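You operate a simulated robot arm through the tools that you are given. There is no shell and no other tool. Be economical: measure what you need, move in short steps, check, and stop when the job is done.

Carry out the task below with a simulated robot arm. There is one attempt and no reset: what you move stays moved.

TASK
Wipe the plate clean, then print the insole on the slide.
Fine: block back, drawer shut, switch on last.

The check looks at the end state, three seconds after you hand in, the way a careful person would. Anything else that was tipped, shoved, dropped, spilled or broken makes it a failure.

THE ROBOT
A 6-joint arm with a two-finger parallel gripper, fixed in place. Base frame: the origin is at the foot of the arm, x ahead of it, y to its left, z up. Lengths are in m, angles in degrees, forces in N, time in s.
With the tool pointing down near the work surface it reaches from about 0.32 to 0.7 m from the base axis. Its first joint turns from -166.0 to 166.0 degrees. Payload 4.1 kg.
The TCP is the grasp point between the finger pads, 0.023 m short of the fingertips. In the tool frame z runs along the fingers and y along their closing line. The gripper opens to 0.094 m. The fingers are 0.038 m wide and 0.01 m thick; the gripper's body (0.054 by 0.096 m) begins 0.039 m behind the TCP.
Orientation is that of the tool frame in the base frame, as [roll, pitch, yaw] about the fixed x, y, z axes, in that order (R = Rz(yaw) Ry(pitch) Rx(roll)). With the fingers straight down and closing along the base's y, the tool's x points along the base's -x, its y along +y and its z along -z.

THE INTERFACE
- The arm moves only by the tool servo_tool. Its argument "moves" is a list of rows, each a list of 3 entries, a list of its own where there are three numbers: the shift along the base's x, y, z in m, then the turn, a rotation vector about the base's x, y, z in degrees, then the closure in counts, from 0 (fully open) to 255 (shut). In form: [[[x, y, z], [wx, wy, wz], hand], ...]. A call has 1 to 12 rows; each row shifts and turns the commanded pose from where the row before left it. Rows are played at 5 a second. More than 0.05 m and 8.6 degrees between two rows, or a gripper value outside its range, and nothing of the call is played. A pose out of reach is approached as far as the arm can. The call stops where the force on the tool passes 60 N (or 10 N more than at its start, if that is more) or the arm is blocked; 0.2 s more then pass. The fingers move at their own pace (about 0.045 m/s each) and stop on an object; they squeeze with about 35 N. The grip force told is the motor's: it shows also when the fingers shut on nothing. Time passes only in rows, and 0.2 s behind the last, so rows that do not move let the fingers close. It gives the time, the measured TCP pose, the force on the tool (base axes), the opening and the grip force at its end, in the units of the frame above (readings bear some noise).
- Cameras (640 x 400 px; columns grow to the right, rows downward): "scene" is fixed at [0.0407, 0.5044, 1.4984]; the picture's right is [-0.63, -0.78, 0.00], its down [-0.53, 0.43, -0.73] and it looks along [0.57, -0.46, -0.68] (base axes); focal length 256 px, centre (320, 200). "wrist" rides on the gripper at [0.086, 0.016, -0.074] in the tool frame; the picture's right is [-0.18, 0.98, 0.00], its down [-0.58, -0.11, -0.81] and it looks along [-0.79, -0.15, 0.59] (tool axes); focal length 243 px, centre (320, 200). There is no depth. A picture from a camera that has moved, and an enlarged one, comes with that camera's place and axes in the base frame and with its lens. The place of the scene camera against the robot may be out by one fixed shift of up to 0.018 m in any direction.
- get_image(camera): a new picture of that camera. It takes no simulated time.
- raise_lower(by): slides the trunk up (or, below 0, down) by that many m; the arm rides with it, the base frame stays. It gives what a move gives, with no picture.
- zoom(camera, box): a new picture of the part [left, top, right, bottom] of that camera's present view, enlarged. It takes no simulated time.
- hand_in(): hands the job in; it is judged then, once.

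Work in short steps. Places have to be worked out from the pictures, the camera data and where the tool is seen: move nearer, look again, correct. Check each grasp and each placing, and mend what went wrong. You have 120 turns and 76 pictures in all, those below and enlarged ones among them. Open the gripper and draw the arm clear of the work before you hand the job in, unless the task says otherwise; then end with one line.

The tools are called after ">>>" as name(argument=value, ...) on one line, values as JSON. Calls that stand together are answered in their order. servo_tool: Moves the arm, as the interface text tells. Its arguments: {"type":"object","properties":{"moves":{"type":"array","items":{"type":"array"}}},"required":["moves"]} The other tools are called the same way: raise_lower (by) slides the trunk up or down; get_image (camera) takes a picture; zoom (camera, box) takes an enlarged picture of a part of a camera's view; hand_in () hands the job in.

At the start:

```text
time: 0.0
tcp_pos: [0.2941, 0.1639, 1.2821]
orientation: [180.0, 0.0, -180.0]
contact_force: [0.0, -0.6, -0.1]
width: 0.0938
gripper_force: 0.0
trunk travel left (down, up): [-0.525, 0.065]
```

scene: 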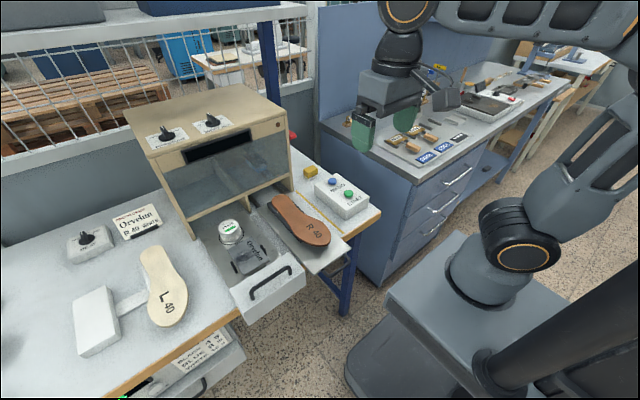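
wrist: 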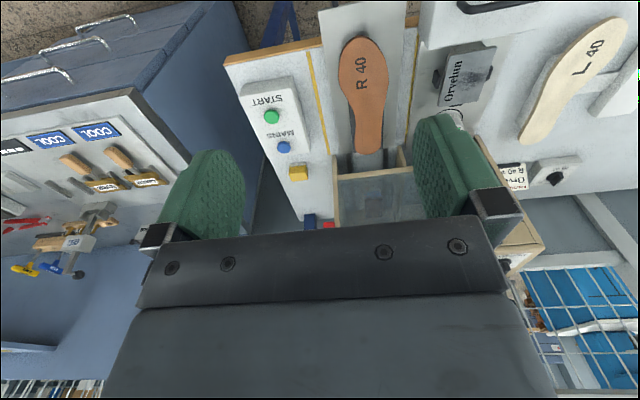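

The scene looks like a pad-printing machine with a slide holding an insole, a drawer with the plate and a cup, two knobs, and a start box. I'll enlarge the parts to read the labels.

>>> zoom(camera="scene", box=[110, 80, 390, 255])

>>> zoom(camera="scene", box=[50, 190, 320, 359])

>>> zoom(camera="wrist", box=[220, 0, 640, 262])

>>> zoom(camera="scene", box=[340, 50, 560, 188])

```text
2.29 times, centred on (250, 168) of scene
camera zoom: at [0.0407, 0.5044, 1.4984], right [-0.63, -0.78, 0.0], down [-0.53, 0.43, -0.73], along [0.57, -0.46, -0.68], focal length 585 px, centre (480, 274)
```

zoom: 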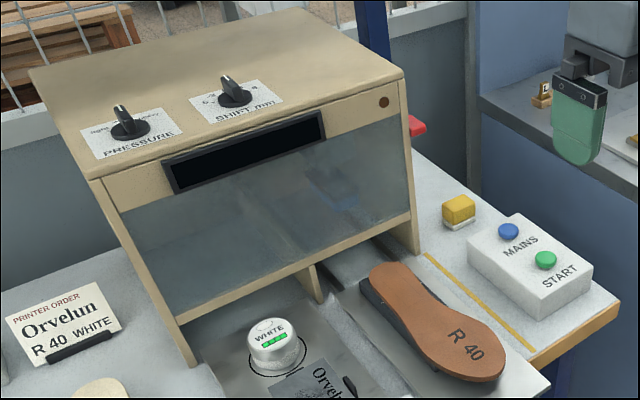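

```text
2.37 times, centred on (185, 274) of scene
camera zoom: at [0.0407, 0.5044, 1.4984], right [-0.63, -0.78, 0.0], down [-0.53, 0.43, -0.73], along [0.57, -0.46, -0.68], focal length 606 px, centre (640, 24)
```

zoom: 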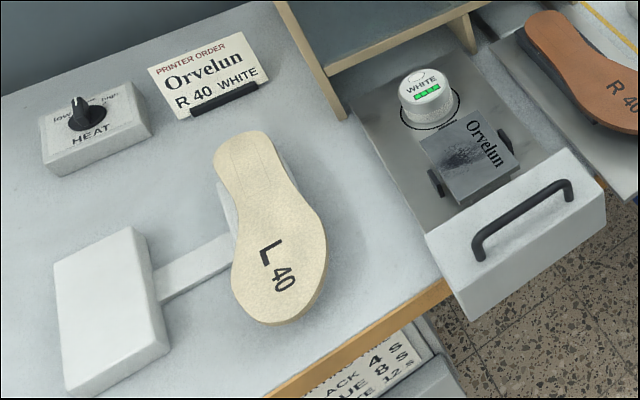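

```text
1.52 times, centred on (430, 131) of wrist
camera zoom: at [0.2082, 0.18, 1.3548], right [0.18, 0.98, 0.0], down [0.58, -0.11, 0.81], along [0.79, -0.15, -0.59], focal length 370 px, centre (152, 305)
```

zoom: 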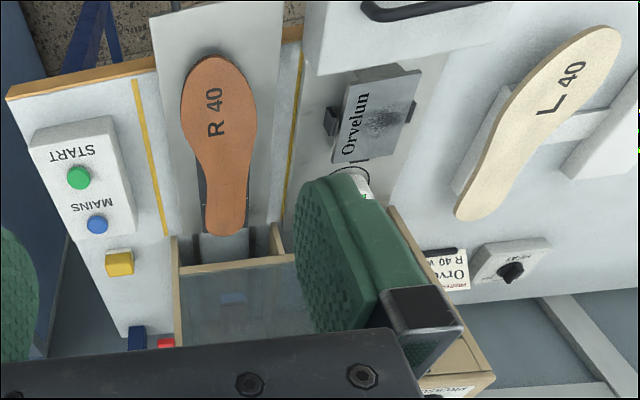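

```text
2.90 times, centred on (450, 119) of scene
camera zoom: at [0.0407, 0.5044, 1.4984], right [-0.63, -0.78, 0.0], down [-0.53, 0.43, -0.73], along [0.57, -0.46, -0.68], focal length 742 px, centre (-57, 435)
```

zoom: 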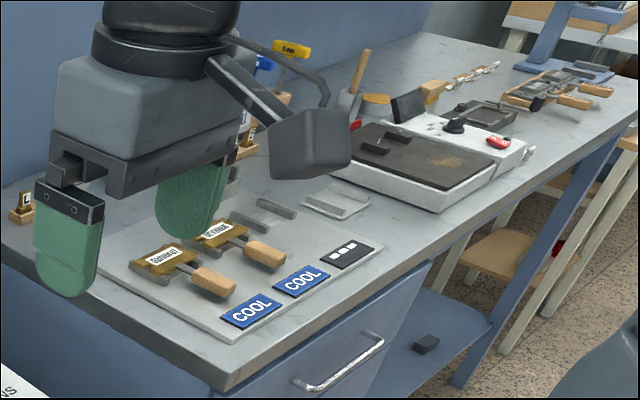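

The order card says "Orvelun R 40 WHITE". I place the block near (0.70, 0.02), MAINS near (0.56, 0.03), START near (0.48, 0.03), the plate near (0.48, 0.39) and the drawer handle near (0.39, 0.39). I'll move the wrist camera closer to read the labels.

>>> servo_tool(moves=[[[0.0, 0.045, 0], [0, 0, 0], 0], [[0.0, 0.045, 0], [0, 0, 0], 0], [[0, 0.045, 0], [0, 0, 0], 0], [[0, 0.045, 0], [0, 0, 0], 0]])

>>> get_image(camera="wrist")

>>> get_image(camera="scene")

```text
time: 1.0
tcp_pos: [0.2961, 0.3471, 1.2824]
orientation: [-179.9, 0.0, -179.9]
contact_force: [0.9, -0.5, -0.4]
width: 0.0941
gripper_force: 0.0
trunk travel left (down, up): [-0.525, 0.065]
```

```text
69 pictures are left
camera wrist: at [0.2092, 0.3631, 1.3561], right [0.18, 0.98, 0.0], down [0.58, -0.11, 0.81], along [0.79, -0.15, -0.59], focal length 243 px, centre (320, 200)
```

wrist: 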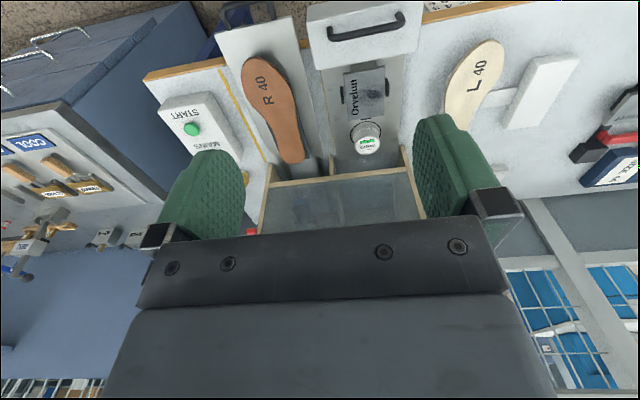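

```text
68 pictures are left
```

scene: 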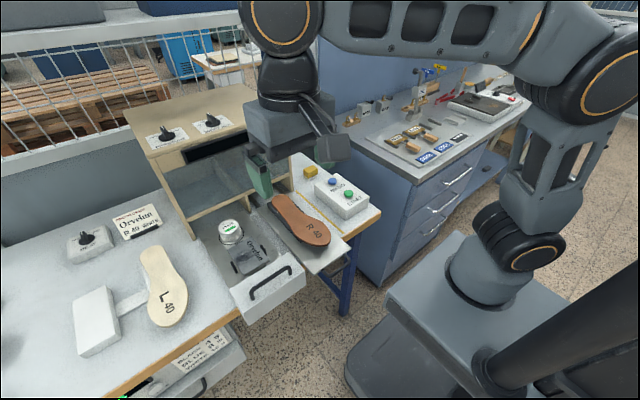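

Now I'll enlarge the card below the tabletop, the knob labels, and the red/blue item at far left.

>>> zoom(camera="scene", box=[100, 310, 260, 400])

>>> zoom(camera="scene", box=[140, 105, 260, 172])

>>> zoom(camera="wrist", box=[560, 60, 640, 220])

>>> zoom(camera="wrist", box=[310, 0, 430, 180])

>>> zoom(camera="scene", box=[60, 195, 180, 270])

```text
4.00 times, centred on (180, 355) of scene
camera zoom: at [0.0407, 0.5044, 1.4984], right [-0.63, -0.78, 0.0], down [-0.53, 0.43, -0.73], along [0.57, -0.46, -0.68], focal length 1023 px, centre (880, -420)
```

zoom: 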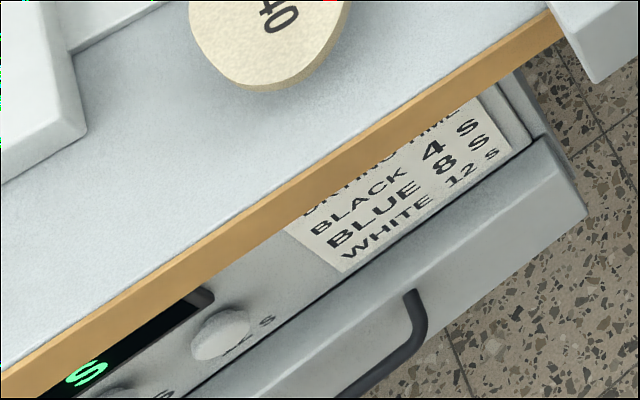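

```text
5.33 times, centred on (200, 138) of scene
camera zoom: at [0.0407, 0.5044, 1.4984], right [-0.63, -0.78, 0.0], down [-0.53, 0.43, -0.73], along [0.57, -0.46, -0.68], focal length 1364 px, centre (960, 528)
```

zoom: 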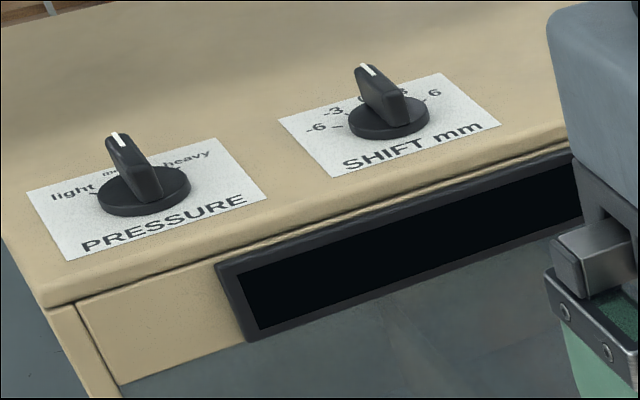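

```text
2.50 times, centred on (600, 140) of wrist
camera zoom: at [0.2092, 0.3631, 1.3561], right [0.18, 0.98, 0.0], down [0.58, -0.11, 0.81], along [0.79, -0.15, -0.59], focal length 606 px, centre (-380, 350)
```

zoom: 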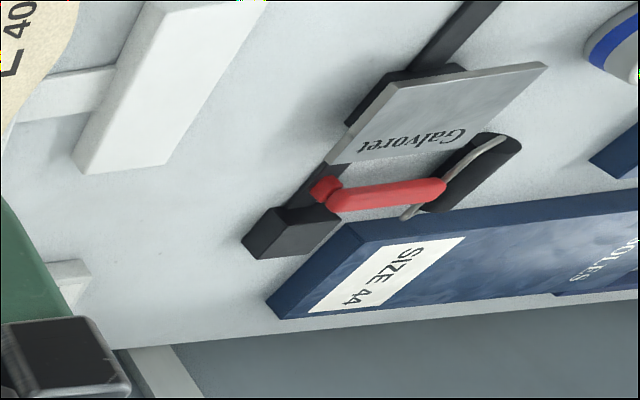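

```text
2.22 times, centred on (370, 90) of wrist
camera zoom: at [0.2092, 0.3631, 1.3561], right [0.18, 0.98, 0.0], down [0.58, -0.11, 0.81], along [0.79, -0.15, -0.59], focal length 539 px, centre (209, 444)
```

zoom: 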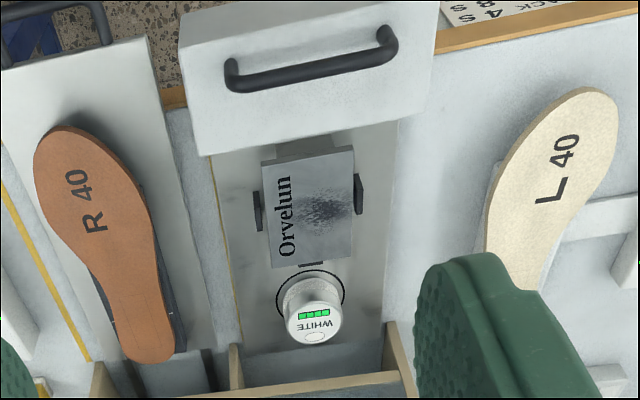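

```text
5.33 times, centred on (120, 232) of scene
camera zoom: at [0.0407, 0.5044, 1.4984], right [-0.63, -0.78, 0.0], down [-0.53, 0.43, -0.73], along [0.57, -0.46, -0.68], focal length 1364 px, centre (1387, 27)
```

zoom: 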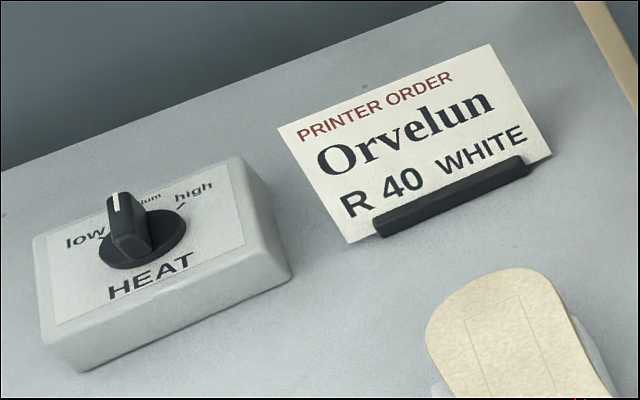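

The printer is set to Orvelun/R 40/WHITE with the ink cup full, and the plate carries a smudge beside the lettering. I'll move over the yellow block side to look at the block and the mains box.

>>> servo_tool(moves=[[[0.024, -0.036, 0], [0, 0, 0], 0], [[0.024, -0.036, 0], [0, 0, 0], 0], [[0.024, -0.036, 0], [0, 0, 0], 0], [[0.024, -0.036, 0], [0, 0, 0], 0], [[0.024, -0.036, 0], [0, 0, 0], 0], [[0.024, -0.036, 0], [0, 0, 0], 0], [[0.024, -0.036, 0], [0, 0, 0], 0], [[0.024, -0.036, 0], [0, 0, 0], 0], [[0.024, -0.036, 0], [0, 0, 0], 0], [[0, 0, -0.04], [0, 0, 0], 0], [[0, 0, -0.04], [0, 0, 0], 0]])

>>> get_image(camera="wrist")

>>> get_image(camera="scene")

```text
time: 3.4
tcp_pos: [0.5109, 0.0192, 1.2007]
orientation: [-180.0, 0.0, -179.9]
contact_force: [-0.4, -1.0, -0.2]
width: 0.0942
gripper_force: 0.1
trunk travel left (down, up): [-0.525, 0.065]
```

```text
62 pictures are left
camera wrist: at [0.4233, 0.0365, 1.2744], right [0.18, 0.98, 0.0], down [0.58, -0.11, 0.81], along [0.79, -0.15, -0.59], focal length 243 px, centre (320, 200)
```

wrist: 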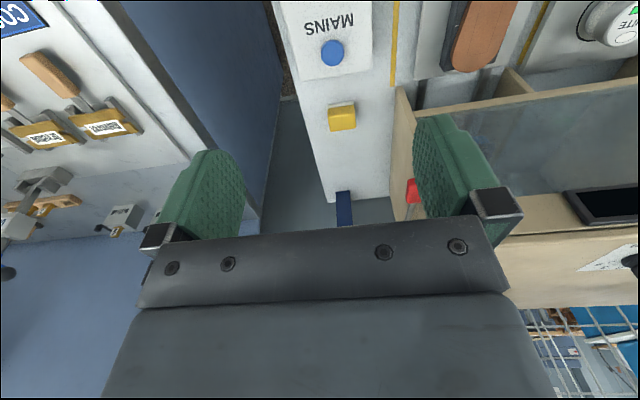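

```text
61 pictures are left
```

scene: 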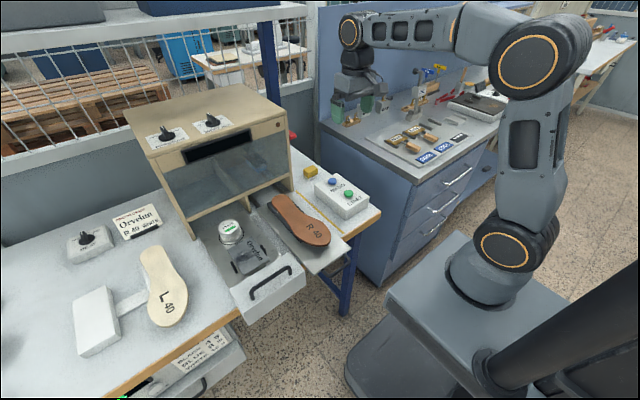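

The block sits at about (0.697, 0.026), centre z about 0.885. I'll enlarge the block and the red part on the machine's side.

>>> zoom(camera="wrist", box=[290, 80, 450, 230])

>>> zoom(camera="scene", box=[255, 110, 395, 250])

```text
2.67 times, centred on (370, 155) of wrist
camera zoom: at [0.4233, 0.0365, 1.2744], right [0.18, 0.98, 0.0], down [0.58, -0.11, 0.81], along [0.79, -0.15, -0.59], focal length 647 px, centre (187, 320)
```

zoom: 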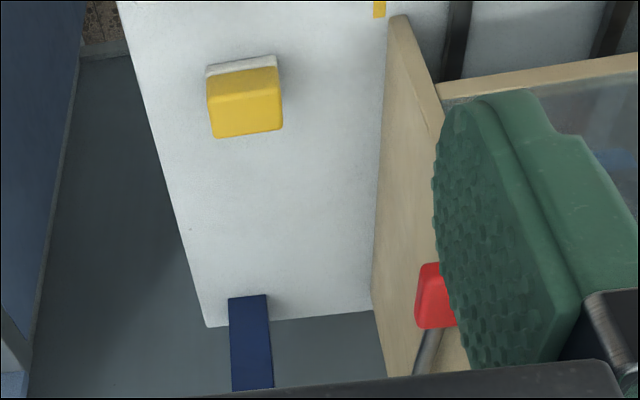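

```text
2.86 times, centred on (325, 180) of scene
camera zoom: at [0.0407, 0.5044, 1.4984], right [-0.63, -0.78, 0.0], down [-0.53, 0.43, -0.73], along [0.57, -0.46, -0.68], focal length 731 px, centre (306, 257)
```

zoom: 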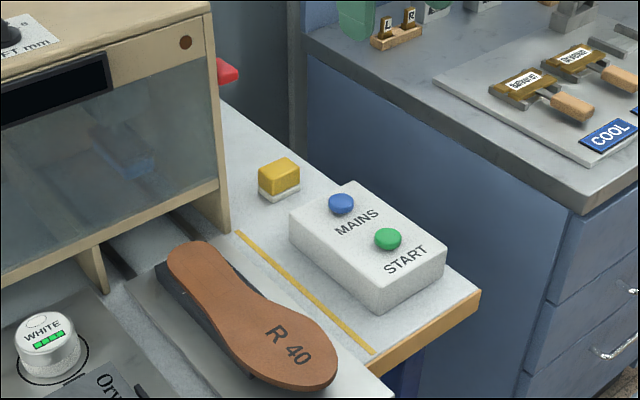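

The block is yellow with a white felt foot, square to the table, about 0.032 (x) by 0.05 (y). I'll move above it with the fingers open across y.

>>> servo_tool(moves=[[[0.046, 0.002, 0], [0, 0, 0], 0], [[0.046, 0.002, 0], [0, 0, 0], 0], [[0.046, 0.002, 0], [0, 0, 0], 0], [[0.046, 0.001, 0], [0, 0, 0], 0], [[0, 0, -0.045], [0, 0, 0], 0], [[0, 0, -0.045], [0, 0, 0], 0], [[0, 0, -0.045], [0, 0, 0], 0], [[0, 0, -0.045], [0, 0, 0], 0], [[0, 0, -0.03], [0, 0, 0], 0]])

>>> get_image(camera="wrist")

>>> get_image(camera="scene")

```text
time: 5.4
tcp_pos: [0.6537, 0.025, 0.9799]
orientation: [180.0, 0.0, 180.0]
contact_force: [-0.2, 0.3, 0.3]
width: 0.0941
gripper_force: 0.1
out of reach, approached as far as the arm can: row 4
trunk travel left (down, up): [-0.525, 0.065]
```

```text
58 pictures are left
camera wrist: at [0.5659, 0.0414, 1.0539], right [0.18, 0.98, 0.0], down [0.58, -0.11, 0.81], along [0.79, -0.15, -0.59], focal length 243 px, centre (320, 200)
```

wrist: 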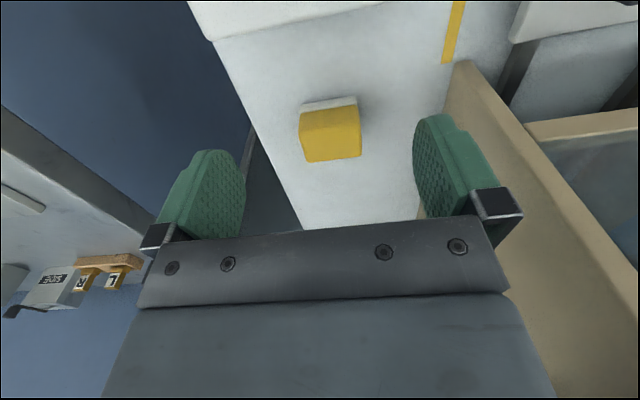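

```text
57 pictures are left
```

scene: 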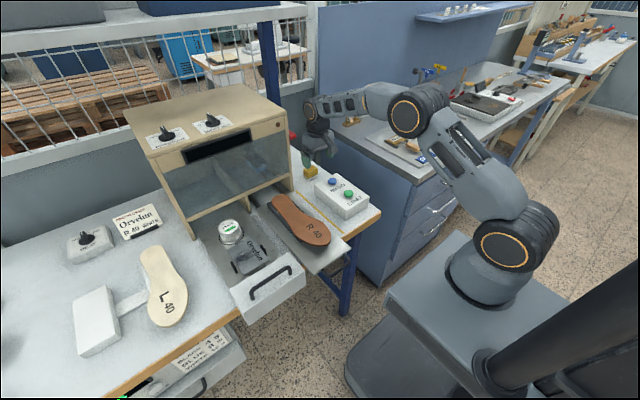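

The block's near face is at x ≈ 0.684, so its centre is about (0.70, 0.026) with its top near z 0.90. The hand will pass close to the red lever, so I'll check the clearance first.

>>> zoom(camera="scene", box=[260, 80, 400, 220])

```text
2.86 times, centred on (330, 150) of scene
camera zoom: at [0.0407, 0.5044, 1.4984], right [-0.63, -0.78, 0.0], down [-0.53, 0.43, -0.73], along [0.57, -0.46, -0.68], focal length 731 px, centre (291, 343)
```

zoom: 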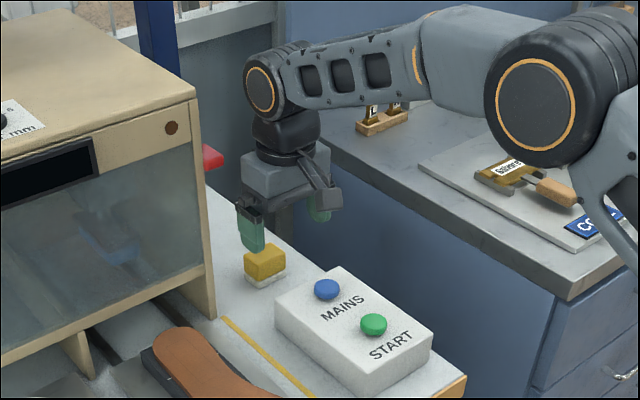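

The lever knob is near y 0.09–0.12 at z 1.07, and the hand's edge would reach y 0.073. I'll shift 1.3 cm to −y while going out and descending, then recentre above the block.

>>> servo_tool(moves=[[[0, -0.013, 0], [0, 0, 0], 0], [[0.023, 0, -0.01], [0, 0, 0], 0], [[0.021, 0, -0.01], [0, 0, 0], 0], [[0, 0, -0.022], [0, 0, 0], 0]])

>>> get_image(camera="wrist")

>>> zoom(camera="scene", box=[260, 80, 400, 220])

```text
time: 6.4
tcp_pos: [0.6963, 0.0101, 0.9394]
orientation: [-179.9, -0.1, -180.0]
contact_force: [0.1, -0.9, -0.7]
width: 0.0939
gripper_force: 0.0
trunk travel left (down, up): [-0.525, 0.065]
```

```text
55 pictures are left
camera wrist: at [0.6098, 0.0268, 1.0132], right [0.18, 0.98, 0.0], down [0.58, -0.11, 0.81], along [0.79, -0.15, -0.59], focal length 243 px, centre (320, 200)
```

wrist: 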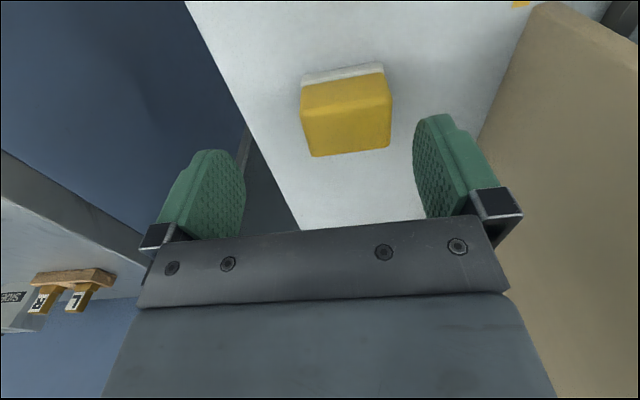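

```text
2.86 times, centred on (330, 150) of scene
camera zoom: at [0.0407, 0.5044, 1.4984], right [-0.63, -0.78, 0.0], down [-0.53, 0.43, -0.73], along [0.57, -0.46, -0.68], focal length 731 px, centre (291, 343)
```

zoom: 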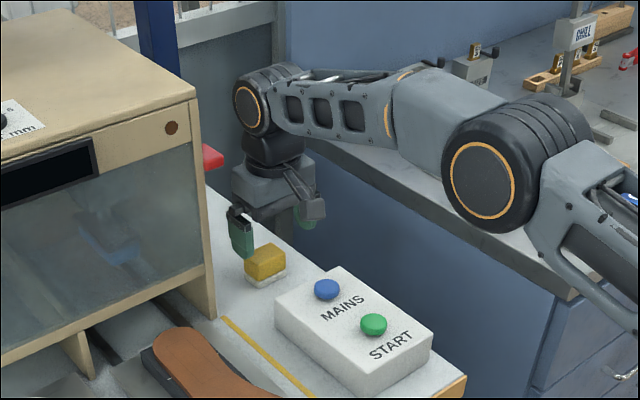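

The block centre is confirmed at (0.700, 0.0257). I'll recentre, descend to z 0.898 and close on it.

>>> servo_tool(moves=[[[0.003, 0.0155, 0], [0, 0, 0], 0], [[0, 0, -0.021], [0, 0, 0], 0], [[0, 0, -0.02], [0, 0, 0], 0], [[0, 0, 0], [0, 0, 0], 120], [[0, 0, 0], [0, 0, 0], 180], [[0, 0, 0], [0, 0, 0], 255], [[0, 0, 0], [0, 0, 0], 255], [[0, 0, 0], [0, 0, 0], 255]])

>>> get_image(camera="wrist")

```text
time: 8.2
tcp_pos: [0.6988, 0.0265, 0.8999]
orientation: [180.0, 0.0, 180.0]
contact_force: [0.3, 0.4, 0.6]
width: 0.0492
gripper_force: 35.0
trunk travel left (down, up): [-0.525, 0.065]
```

```text
53 pictures are left
camera wrist: at [0.613, 0.0437, 0.9725], right [0.18, 0.98, 0.0], down [0.58, -0.11, 0.81], along [0.79, -0.15, -0.59], focal length 243 px, centre (320, 200)
```

wrist: 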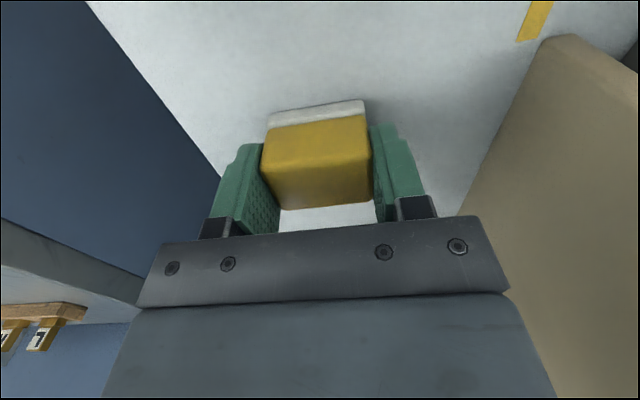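

Gripped firmly (width 0.049); the original place is TCP (0.699, 0.0265, 0.900). I'll lift, back away from the lever, and carry the block over toward the plate at height.

>>> servo_tool(moves=[[[0, 0, 0.015], [0, 0, 0], 255], [[0, -0.012, 0.015], [0, 0, 0], 255], [[-0.03, 0, 0.035], [0, 0, 0], 255], [[-0.035, 0, 0.035], [0, 0, 0], 255], [[-0.035, 0, 0.035], [0, 0, 0], 255], [[-0.035, 0, 0.03], [0, 0, 0], 255], [[-0.04, 0.02, 0], [0, 0, 0], 255], [[-0.03, 0.04, 0], [0, 0, 0], 255], [[-0.03, 0.04, 0], [0, 0, 0], 255], [[-0.03, 0.04, 0], [0, 0, 0], 255]])

>>> servo_tool(moves=[[[-0.01, 0.045, 0], [0, 0, 0], 255], [[0, 0.045, 0], [0, 0, 0], 255], [[0, 0.045, 0], [0, 0, 0], 255], [[0, 0.045, 0], [0, 0, 0], 255], [[0, 0.045, 0], [0, 0, 0], 255]])

>>> get_image(camera="wrist")

>>> zoom(camera="scene", box=[160, 150, 360, 320])

```text
time: 10.4
tcp_pos: [0.4363, 0.1541, 1.0646]
orientation: [180.0, 0.1, -179.9]
contact_force: [-0.4, 0.7, -1.1]
width: 0.0491
gripper_force: 35.1
trunk travel left (down, up): [-0.525, 0.065]
```

```text
time: 11.6
tcp_pos: [0.4263, 0.3815, 1.0626]
orientation: [180.0, 0.0, 180.0]
contact_force: [0.3, -0.2, 0.1]
width: 0.0493
gripper_force: 35.4
trunk travel left (down, up): [-0.525, 0.065]
```

```text
52 pictures are left
camera wrist: at [0.3391, 0.3979, 1.1372], right [0.18, 0.98, 0.0], down [0.58, -0.11, 0.81], along [0.79, -0.15, -0.59], focal length 243 px, centre (320, 200)
```

wrist: 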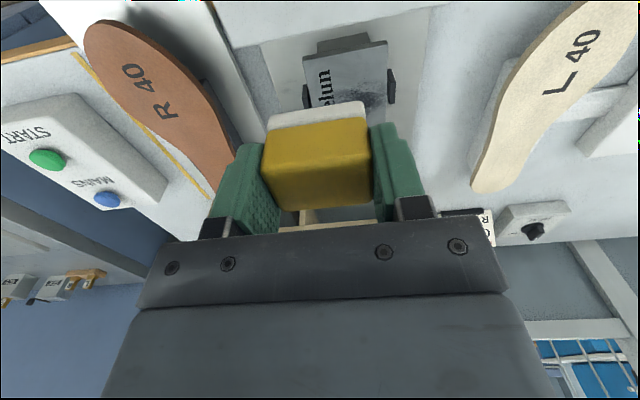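

```text
2.35 times, centred on (260, 235) of scene
camera zoom: at [0.0407, 0.5044, 1.4984], right [-0.63, -0.78, 0.0], down [-0.53, 0.43, -0.73], along [0.57, -0.46, -0.68], focal length 602 px, centre (461, 118)
```

zoom: 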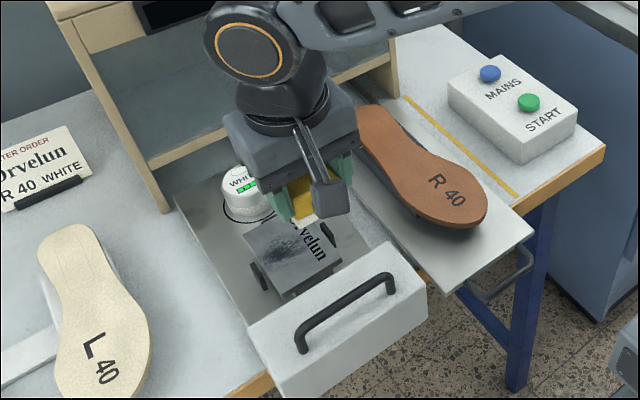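

The two wrist views place the plate at x 0.438–0.546, y 0.364–0.441, top z ≈ 0.894, with the smudge centred about (0.487, 0.411) and the cup just beyond x 0.555. I'll hover the felt about 1.5 cm above the plate and check.

>>> servo_tool(moves=[[[0.03, 0.013, 0], [0, 0, 0], 255], [[0.03, 0.0125, 0], [0, 0, 0], 255], [[0, 0, -0.04], [0, 0, 0], 255], [[0, 0, -0.04], [0, 0, 0], 255], [[0, 0, -0.032], [0, 0, 0], 255]])

>>> get_image(camera="wrist")

>>> zoom(camera="scene", box=[190, 190, 330, 310])

```text
time: 12.8
tcp_pos: [0.4866, 0.4061, 0.9524]
orientation: [-179.9, 0.0, 180.0]
contact_force: [-0.7, 0.1, -0.3]
width: 0.0492
gripper_force: 34.6
trunk travel left (down, up): [-0.525, 0.065]
```

```text
50 pictures are left
camera wrist: at [0.3993, 0.4233, 1.0249], right [0.18, 0.98, 0.0], down [0.58, -0.11, 0.81], along [0.79, -0.15, -0.59], focal length 243 px, centre (320, 200)
```

wrist: 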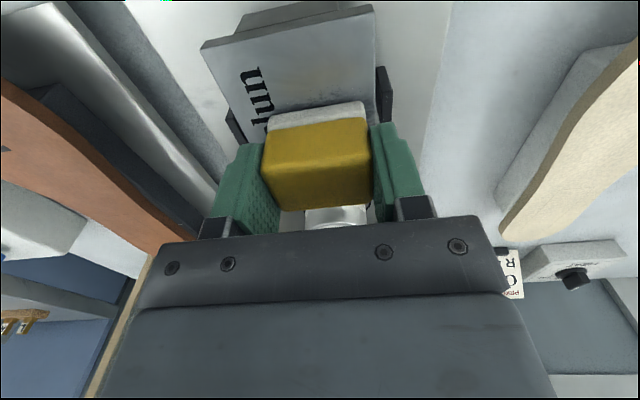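

```text
3.33 times, centred on (260, 250) of scene
camera zoom: at [0.0407, 0.5044, 1.4984], right [-0.63, -0.78, 0.0], down [-0.53, 0.43, -0.73], along [0.57, -0.46, -0.68], focal length 853 px, centre (520, 33)
```

zoom: 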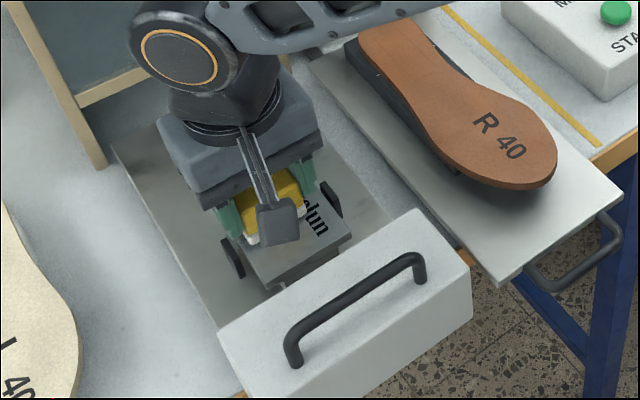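

The plate's edge matches x 0.438. I'll lower until the felt touches.

>>> servo_tool(moves=[[[0, 0, -0.005], [0, 0, 0], 255], [[0, 0, -0.005], [0, 0, 0], 255], [[0, 0, -0.003], [0, 0, 0], 255], [[0, 0, -0.003], [0, 0, 0], 255]])

```text
time: 13.8
tcp_pos: [0.4838, 0.4043, 0.9359]
orientation: [179.9, 0.1, -180.0]
contact_force: [-0.7, 0.1, 25.3]
width: 0.0497
gripper_force: 35.8
trunk travel left (down, up): [-0.525, 0.065]
```

Contact at about 25 N. I'll ease off by 1 mm and wipe in strokes along x over the smudge, keeping clear of the cup and clips.

>>> servo_tool(moves=[[[0, 0.008, 0.001], [0, 0, 0], 255], [[0.015, 0, 0], [0, 0, 0], 255], [[0.015, 0, 0], [0, 0, 0], 255], [[-0.02, 0, 0], [0, 0, 0], 255], [[-0.02, 0, 0], [0, 0, 0], 255], [[-0.02, 0, 0], [0, 0, 0], 255], [[0, -0.011, 0], [0, 0, 0], 255], [[0.02, 0, 0], [0, 0, 0], 255], [[0.02, 0, 0], [0, 0, 0], 255], [[0.02, 0, 0], [0, 0, 0], 255]])

```text
time: 16.0
tcp_pos: [0.5155, 0.3999, 0.938]
orientation: [179.9, 0.0, 179.9]
contact_force: [1.4, 4.1, 9.9]
width: 0.0493
gripper_force: 34.9
trunk travel left (down, up): [-0.525, 0.065]
```

Force stays light (10 N). I'll do another pass over the lettering side and back, then lift and look.

>>> servo_tool(moves=[[[0, -0.01, 0], [0, 0, 0], 255], [[-0.02, 0, 0], [0, 0, 0], 255], [[-0.02, 0, 0], [0, 0, 0], 255], [[-0.02, 0, 0], [0, 0, 0], 255], [[0, 0.013, 0], [0, 0, 0], 255], [[0, 0.013, 0], [0, 0, 0], 255], [[0.02, 0, 0], [0, 0, 0], 255], [[0.02, 0, 0], [0, 0, 0], 255], [[0.02, 0, 0], [0, 0, 0], 255], [[-0.03, 0, 0.02], [0, 0, 0], 255], [[-0.04, 0, 0.03], [0, 0, 0], 255], [[-0.04, 0, 0.03], [0, 0, 0], 255]])

>>> zoom(camera="wrist", box=[220, 0, 460, 150])

>>> zoom(camera="scene", box=[190, 190, 330, 310])

```text
time: 18.6
tcp_pos: [0.4052, 0.4183, 1.0166]
orientation: [180.0, 0.0, 180.0]
contact_force: [0.2, 0.3, 0.2]
width: 0.0494
gripper_force: 35.2
trunk travel left (down, up): [-0.525, 0.065]
```

```text
2.67 times, centred on (340, 75) of wrist
camera zoom: at [0.3181, 0.4348, 1.0902], right [0.18, 0.98, 0.0], down [0.58, -0.11, 0.81], along [0.79, -0.15, -0.59], focal length 647 px, centre (267, 533)
```

zoom: 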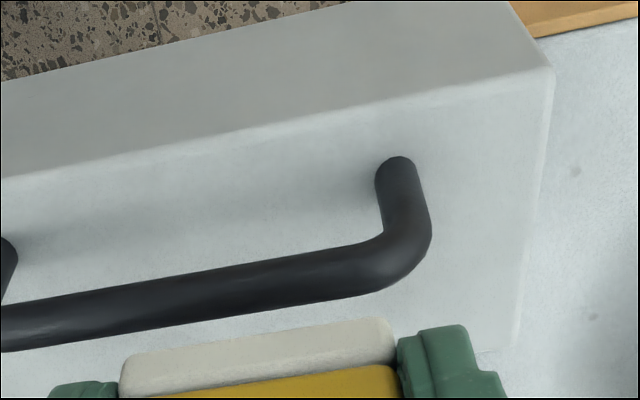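

```text
3.33 times, centred on (260, 250) of scene
camera zoom: at [0.0407, 0.5044, 1.4984], right [-0.63, -0.78, 0.0], down [-0.53, 0.43, -0.73], along [0.57, -0.46, -0.68], focal length 853 px, centre (520, 33)
```

zoom: 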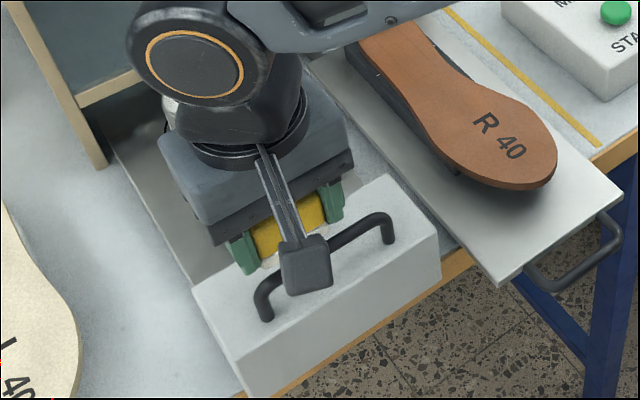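

The drawer slid in some 3–4 cm with the wiping friction, so I need to see the plate. I'll raise the hand and move aside for a view.

>>> servo_tool(moves=[[[-0.01, -0.02, 0.045], [0, 0, 0], 255], [[-0.01, -0.02, 0.045], [0, 0, 0], 255], [[-0.02, -0.01, 0.045], [0, 0, 0], 255], [[-0.02, 0, 0.045], [0, 0, 0], 255], [[-0.02, 0, 0.045], [0, 0, 0], 255]])

>>> zoom(camera="wrist", box=[220, 0, 500, 175])

>>> zoom(camera="scene", box=[180, 180, 340, 310])

```text
refused: row 1 steps farther than a row can; nothing moved
```

```text
2.29 times, centred on (360, 88) of wrist
camera zoom: at [0.3181, 0.4348, 1.0902], right [0.18, 0.98, 0.0], down [0.58, -0.11, 0.81], along [0.79, -0.15, -0.59], focal length 555 px, centre (229, 457)
```

zoom: 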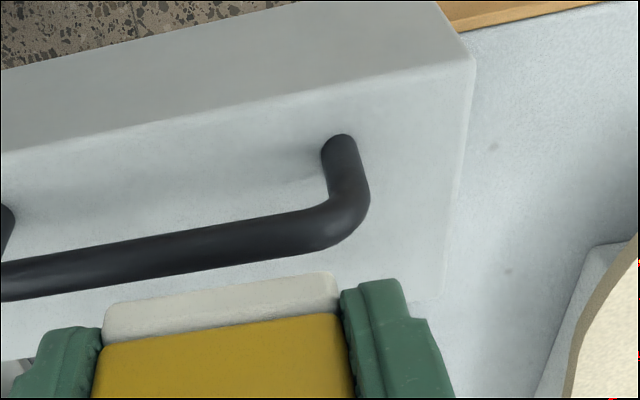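

```text
3.08 times, centred on (260, 245) of scene
camera zoom: at [0.0407, 0.5044, 1.4984], right [-0.63, -0.78, 0.0], down [-0.53, 0.43, -0.73], along [0.57, -0.46, -0.68], focal length 787 px, centre (505, 62)
```

zoom: 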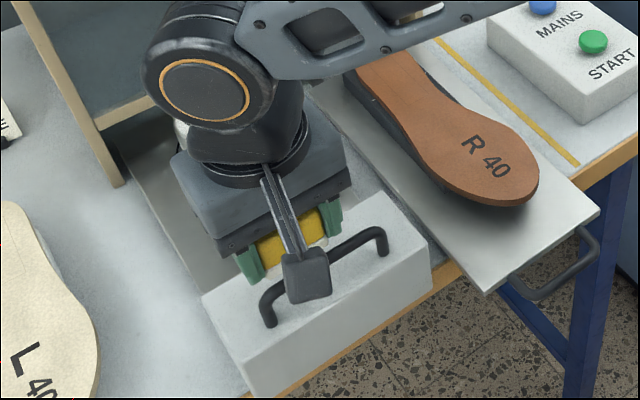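

A row was too long; I'll repeat with shorter rows.

>>> servo_tool(moves=[[[-0.01, -0.01, 0.045], [0, 0, 0], 255], [[-0.01, -0.01, 0.045], [0, 0, 0], 255], [[-0.015, -0.01, 0.045], [0, 0, 0], 255], [[-0.015, -0.01, 0.045], [0, 0, 0], 255], [[-0.015, -0.01, 0.045], [0, 0, 0], 255]])

>>> zoom(camera="wrist", box=[240, 0, 500, 165])

```text
time: 19.8
tcp_pos: [0.3378, 0.3685, 1.2426]
orientation: [-180.0, 0.0, -180.0]
contact_force: [-0.2, 0.8, -0.4]
width: 0.0493
gripper_force: 35.3
trunk travel left (down, up): [-0.525, 0.065]
```

```text
2.42 times, centred on (370, 82) of wrist
camera zoom: at [0.2511, 0.3845, 1.3167], right [0.18, 0.98, 0.0], down [0.58, -0.11, 0.81], along [0.79, -0.15, -0.59], focal length 588 px, centre (199, 485)
```

zoom: 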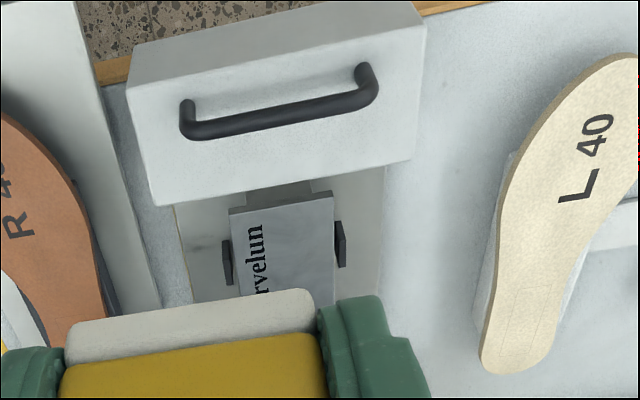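

The near half of the plate already looks clean; the drawer (plate) has moved in by 0.043. I'll shift to −y to see the whole plate.

>>> servo_tool(moves=[[[0, -0.045, 0], [0, 0, 0], 255], [[0, -0.045, 0], [0, 0, 0], 255], [[0, -0.03, 0], [0, 0, 0], 255]])

>>> zoom(camera="wrist", box=[340, 0, 560, 140])

>>> zoom(camera="scene", box=[180, 190, 340, 310])

```text
time: 20.6
tcp_pos: [0.3387, 0.2477, 1.2404]
orientation: [180.0, 0.0, 180.0]
contact_force: [0.2, 0.8, -0.4]
width: 0.0494
gripper_force: 35.0
trunk travel left (down, up): [-0.525, 0.065]
```

```text
2.86 times, centred on (450, 70) of wrist
camera zoom: at [0.2527, 0.265, 1.3139], right [0.18, 0.98, 0.0], down [0.58, -0.11, 0.81], along [0.79, -0.15, -0.59], focal length 693 px, centre (-51, 571)
```

zoom: 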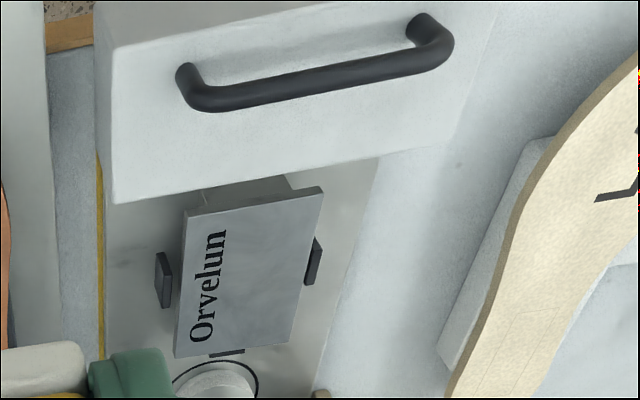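

```text
3.33 times, centred on (260, 250) of scene
camera zoom: at [0.0407, 0.5044, 1.4984], right [-0.63, -0.78, 0.0], down [-0.53, 0.43, -0.73], along [0.57, -0.46, -0.68], focal length 853 px, centre (520, 33)
```

zoom: 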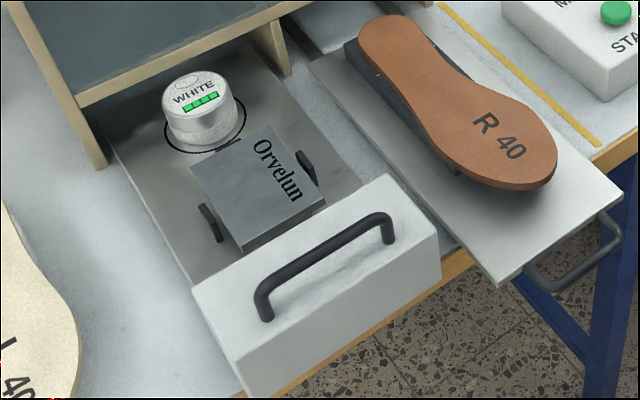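

The plate is clean, the lettering is intact and the cup undisturbed. Now I'll take the block back along the route I came.

>>> servo_tool(moves=[[[0.029, -0.0291, -0.02], [0, 0, 0], 255], [[0.029, -0.0291, -0.02], [0, 0, 0], 255], [[0.029, -0.0291, -0.02], [0, 0, 0], 255], [[0.029, -0.0291, -0.02], [0, 0, 0], 255], [[0.029, -0.0291, -0.02], [0, 0, 0], 255], [[0.029, -0.0291, -0.02], [0, 0, 0], 255], [[0.029, -0.0291, -0.02], [0, 0, 0], 255], [[0.029, -0.0291, -0.02], [0, 0, 0], 255], [[0.033, 0, -0.015], [0, 0, 0], 255], [[0.033, 0, -0.02], [0, 0, 0], 255], [[0.033, 0, -0.035], [0, 0, 0], 255], [[0.028, 0, -0.035], [0, 0, 0], 255]])

```text
time: 23.2
tcp_pos: [0.7017, 0.0145, 0.9745]
orientation: [-179.9, 0.0, 179.9]
contact_force: [0.3, -0.9, -0.2]
width: 0.0496
gripper_force: 34.8
trunk travel left (down, up): [-0.525, 0.065]
```

Now at (0.7017, 0.0145, 0.9745); lowering to the original spot, slowing near the table.

>>> servo_tool(moves=[[[-0.0025, 0, -0.03], [0, 0, 0], 255], [[0, 0.012, -0.03], [0, 0, 0], 255], [[0, 0, -0.007], [0, 0, 0], 255], [[0, 0, -0.004], [0, 0, 0], 255], [[0, 0, -0.002], [0, 0, 0], 255]])

```text
time: 24.4
tcp_pos: [0.6966, 0.0268, 0.9021]
orientation: [-179.9, 0.0, 179.9]
contact_force: [0.8, 0.7, -0.1]
width: 0.0494
gripper_force: 35.3
trunk travel left (down, up): [-0.525, 0.065]
```

No contact yet; a little lower, then release.

>>> servo_tool(moves=[[[0.002, 0, -0.0015], [0, 0, 0], 255], [[0, 0, -0.001], [0, 0, 0], 255]])

```text
time: 25.0
tcp_pos: [0.6984, 0.0277, 0.9002]
orientation: [179.9, 0.0, 179.9]
contact_force: [-0.6, 0.8, -0.5]
width: 0.0494
gripper_force: 34.3
trunk travel left (down, up): [-0.525, 0.065]
```

At the original height within noise; one more millimetre and I open, then rise.

>>> servo_tool(moves=[[[0, -0.0005, -0.001], [0, 0, 0], 255], [[0, 0, 0], [0, 0, 120], 120], [[0, 0, 0], [0, 0, 0], 0], [[0, 0, 0], [0, 0, 0], 0]])

```text
refused: row 2 steps farther than a row can; nothing moved
```

A typo in a turn entry was refused; repeating it correctly.

>>> servo_tool(moves=[[[0, -0.0005, -0.001], [0, 0, 0], 255], [[0, 0, 0], [0, 0, 0], 120], [[0, 0, 0], [0, 0, 0], 0], [[0, 0, 0], [0, 0, 0], 0], [[0, 0, 0], [0, 0, 0], 0], [[0, 0, 0.02], [0, 0, 0], 0], [[0, -0.012, 0.02], [0, 0, 0], 0], [[-0.03, 0, 0.035], [0, 0, 0], 0], [[-0.035, 0, 0.03], [0, 0, 0], 0], [[-0.035, 0, 0.03], [0, 0, 0], 0]])

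>>> get_image(camera="wrist")

>>> zoom(camera="scene", box=[180, 100, 400, 290])

```text
time: 27.2
tcp_pos: [0.5958, 0.0158, 1.0338]
orientation: [-180.0, 0.0, -180.0]
contact_force: [0.2, -0.4, -0.3]
width: 0.0941
gripper_force: 0.2
trunk travel left (down, up): [-0.525, 0.065]
```

```text
41 pictures are left
camera wrist: at [0.5102, 0.0332, 1.1077], right [0.18, 0.98, 0.0], down [0.58, -0.11, 0.81], along [0.79, -0.15, -0.59], focal length 243 px, centre (320, 200)
```

wrist: 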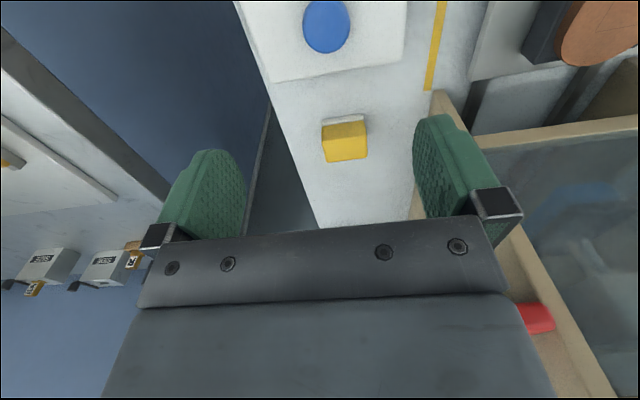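

```text
2.11 times, centred on (290, 195) of scene
camera zoom: at [0.0407, 0.5044, 1.4984], right [-0.63, -0.78, 0.0], down [-0.53, 0.43, -0.73], along [0.57, -0.46, -0.68], focal length 539 px, centre (383, 210)
```

zoom: 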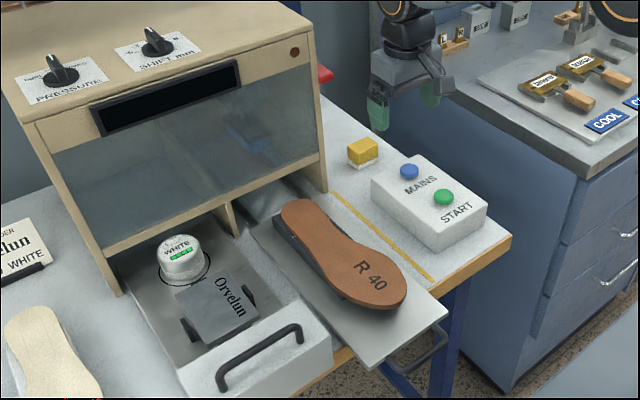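

The block is back on its spot. Next is shutting the drawer: I'll close the fingers and move in front of the drawer's front face (x ≈ 0.39, y ≈ 0.405).

>>> servo_tool(moves=[[[-0.02, 0, 0.04], [0, 0, 0], 255], [[-0.02, 0.02, 0.04], [0, 0, 0], 255], [[-0.024, 0.0385, 0], [0, 0, 0], 255], [[-0.024, 0.0385, 0], [0, 0, 0], 255], [[-0.024, 0.0385, 0], [0, 0, 0], 255], [[-0.024, 0.0385, 0], [0, 0, 0], 255], [[-0.024, 0.0385, 0], [0, 0, 0], 255], [[-0.024, 0.0385, 0], [0, 0, 0], 255], [[-0.024, 0.0385, 0], [0, 0, 0], 255], [[-0.024, 0.0385, 0], [0, 0, 0], 255], [[-0.024, 0.0385, 0], [0, 0, 0], 255], [[-0.015, 0.02, 0], [0, 0, 0], 255]])

>>> get_image(camera="wrist")

>>> get_image(camera="scene")

```text
time: 29.8
tcp_pos: [0.3262, 0.4014, 1.115]
orientation: [-180.0, -0.1, -180.0]
contact_force: [0.2, 0.5, 0.0]
width: 0.0
gripper_force: 34.9
trunk travel left (down, up): [-0.525, 0.065]
```

```text
39 pictures are left
camera wrist: at [0.2397, 0.4193, 1.1894], right [0.18, 0.98, 0.0], down [0.58, -0.11, 0.81], along [0.79, -0.15, -0.59], focal length 243 px, centre (320, 200)
```

wrist: 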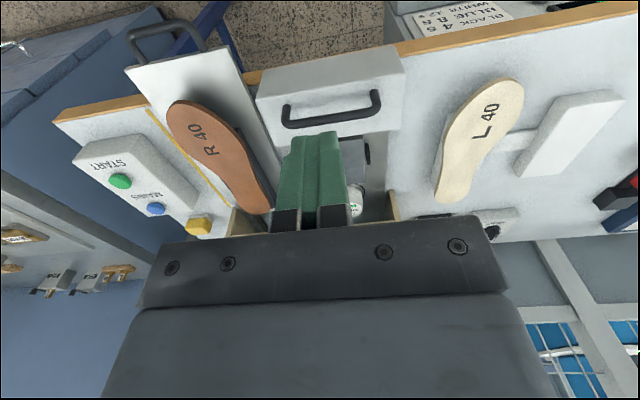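

```text
38 pictures are left
```

scene: 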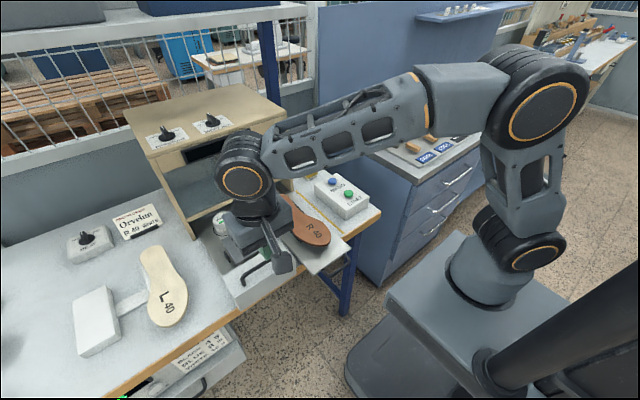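

The drawer front spans roughly z 0.87–0.94 with its face near x 0.375–0.39. I'll descend in front of it with the fingers shut and look.

>>> servo_tool(moves=[[[-0.004, 0.004, -0.04], [0, 0, 0], 255], [[0, 0, -0.045], [0, 0, 0], 255], [[0, 0, -0.045], [0, 0, 0], 255], [[0, 0, -0.04], [0, 0, 0], 255], [[0, 0, -0.02], [0, 0, 0], 255]])

>>> get_image(camera="wrist")

>>> zoom(camera="scene", box=[190, 180, 330, 310])

```text
time: 31.0
tcp_pos: [0.3237, 0.4041, 0.9245]
orientation: [180.0, 0.0, -179.9]
contact_force: [0.6, 0.9, 0.4]
width: 0.0
gripper_force: 35.5
trunk travel left (down, up): [-0.525, 0.065]
```

```text
37 pictures are left
camera wrist: at [0.2367, 0.4215, 0.9973], right [0.18, 0.98, 0.0], down [0.58, -0.11, 0.81], along [0.79, -0.15, -0.59], focal length 243 px, centre (320, 200)
```

wrist: 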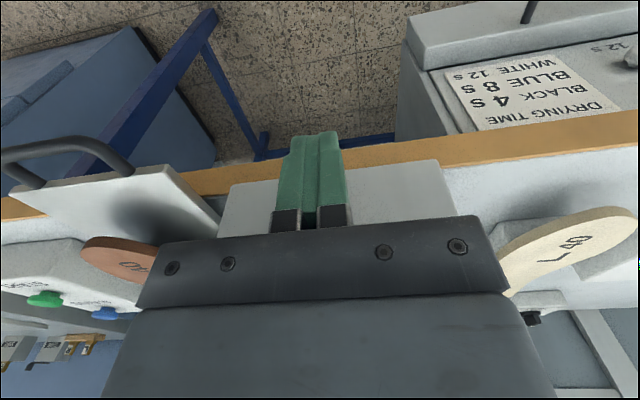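

```text
3.08 times, centred on (260, 245) of scene
camera zoom: at [0.0407, 0.5044, 1.4984], right [-0.63, -0.78, 0.0], down [-0.53, 0.43, -0.73], along [0.57, -0.46, -0.68], focal length 787 px, centre (505, 62)
```

zoom: 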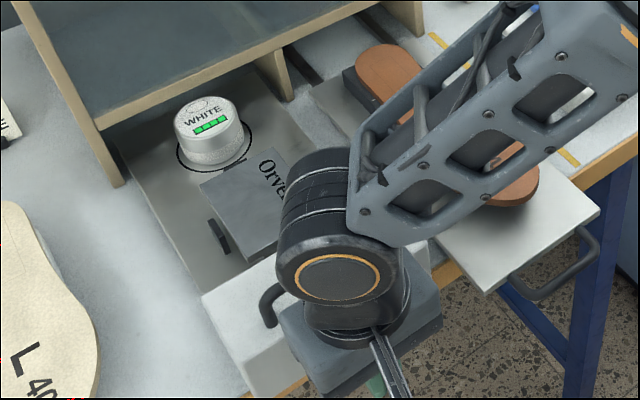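

Clear in front of the panel. I'll push in +x gently and read the force.

>>> servo_tool(moves=[[[0.015, 0, 0], [0, 0, 0], 255], [[0.015, 0, 0], [0, 0, 0], 255], [[0.015, 0, 0], [0, 0, 0], 255], [[0.015, 0, 0], [0, 0, 0], 255], [[0.015, 0, 0], [0, 0, 0], 255]])

>>> zoom(camera="scene", box=[190, 180, 330, 310])

```text
time: 32.2
tcp_pos: [0.4, 0.4043, 0.9246]
orientation: [-179.9, 0.1, 180.0]
contact_force: [-0.4, 0.0, -0.3]
width: 0.0
gripper_force: 34.1
trunk travel left (down, up): [-0.525, 0.065]
```

```text
3.08 times, centred on (260, 245) of scene
camera zoom: at [0.0407, 0.5044, 1.4984], right [-0.63, -0.78, 0.0], down [-0.53, 0.43, -0.73], along [0.57, -0.46, -0.68], focal length 787 px, centre (505, 62)
```

zoom: 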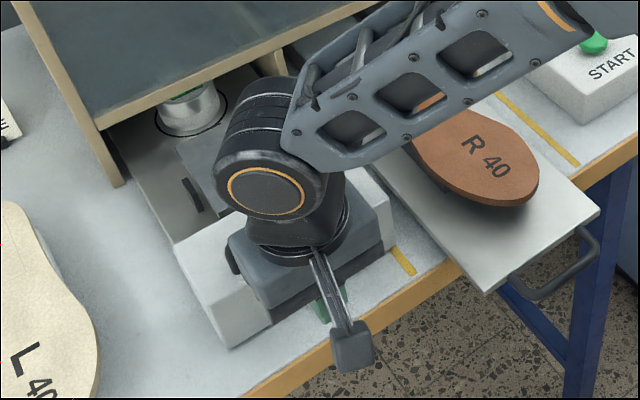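

The drawer follows with almost no force and the cup passes under the window frame. Continuing.

>>> servo_tool(moves=[[[0.015, 0, 0], [0, 0, 0], 255], [[0.015, 0, 0], [0, 0, 0], 255], [[0.015, 0, 0], [0, 0, 0], 255], [[0.015, 0, 0], [0, 0, 0], 255]])

>>> zoom(camera="scene", box=[170, 150, 330, 290])

```text
time: 33.2
tcp_pos: [0.4598, 0.404, 0.9256]
orientation: [-179.9, 0.0, -179.9]
contact_force: [-1.3, 0.4, -0.7]
width: 0.0001
gripper_force: 35.2
trunk travel left (down, up): [-0.525, 0.065]
```

```text
2.86 times, centred on (250, 220) of scene
camera zoom: at [0.0407, 0.5044, 1.4984], right [-0.63, -0.78, 0.0], down [-0.53, 0.43, -0.73], along [0.57, -0.46, -0.68], focal length 731 px, centre (520, 143)
```

zoom: 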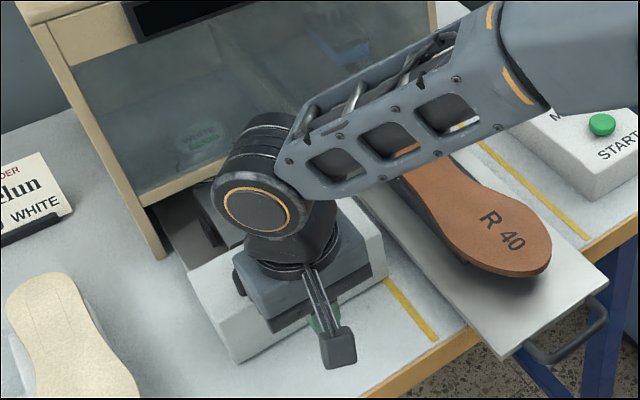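

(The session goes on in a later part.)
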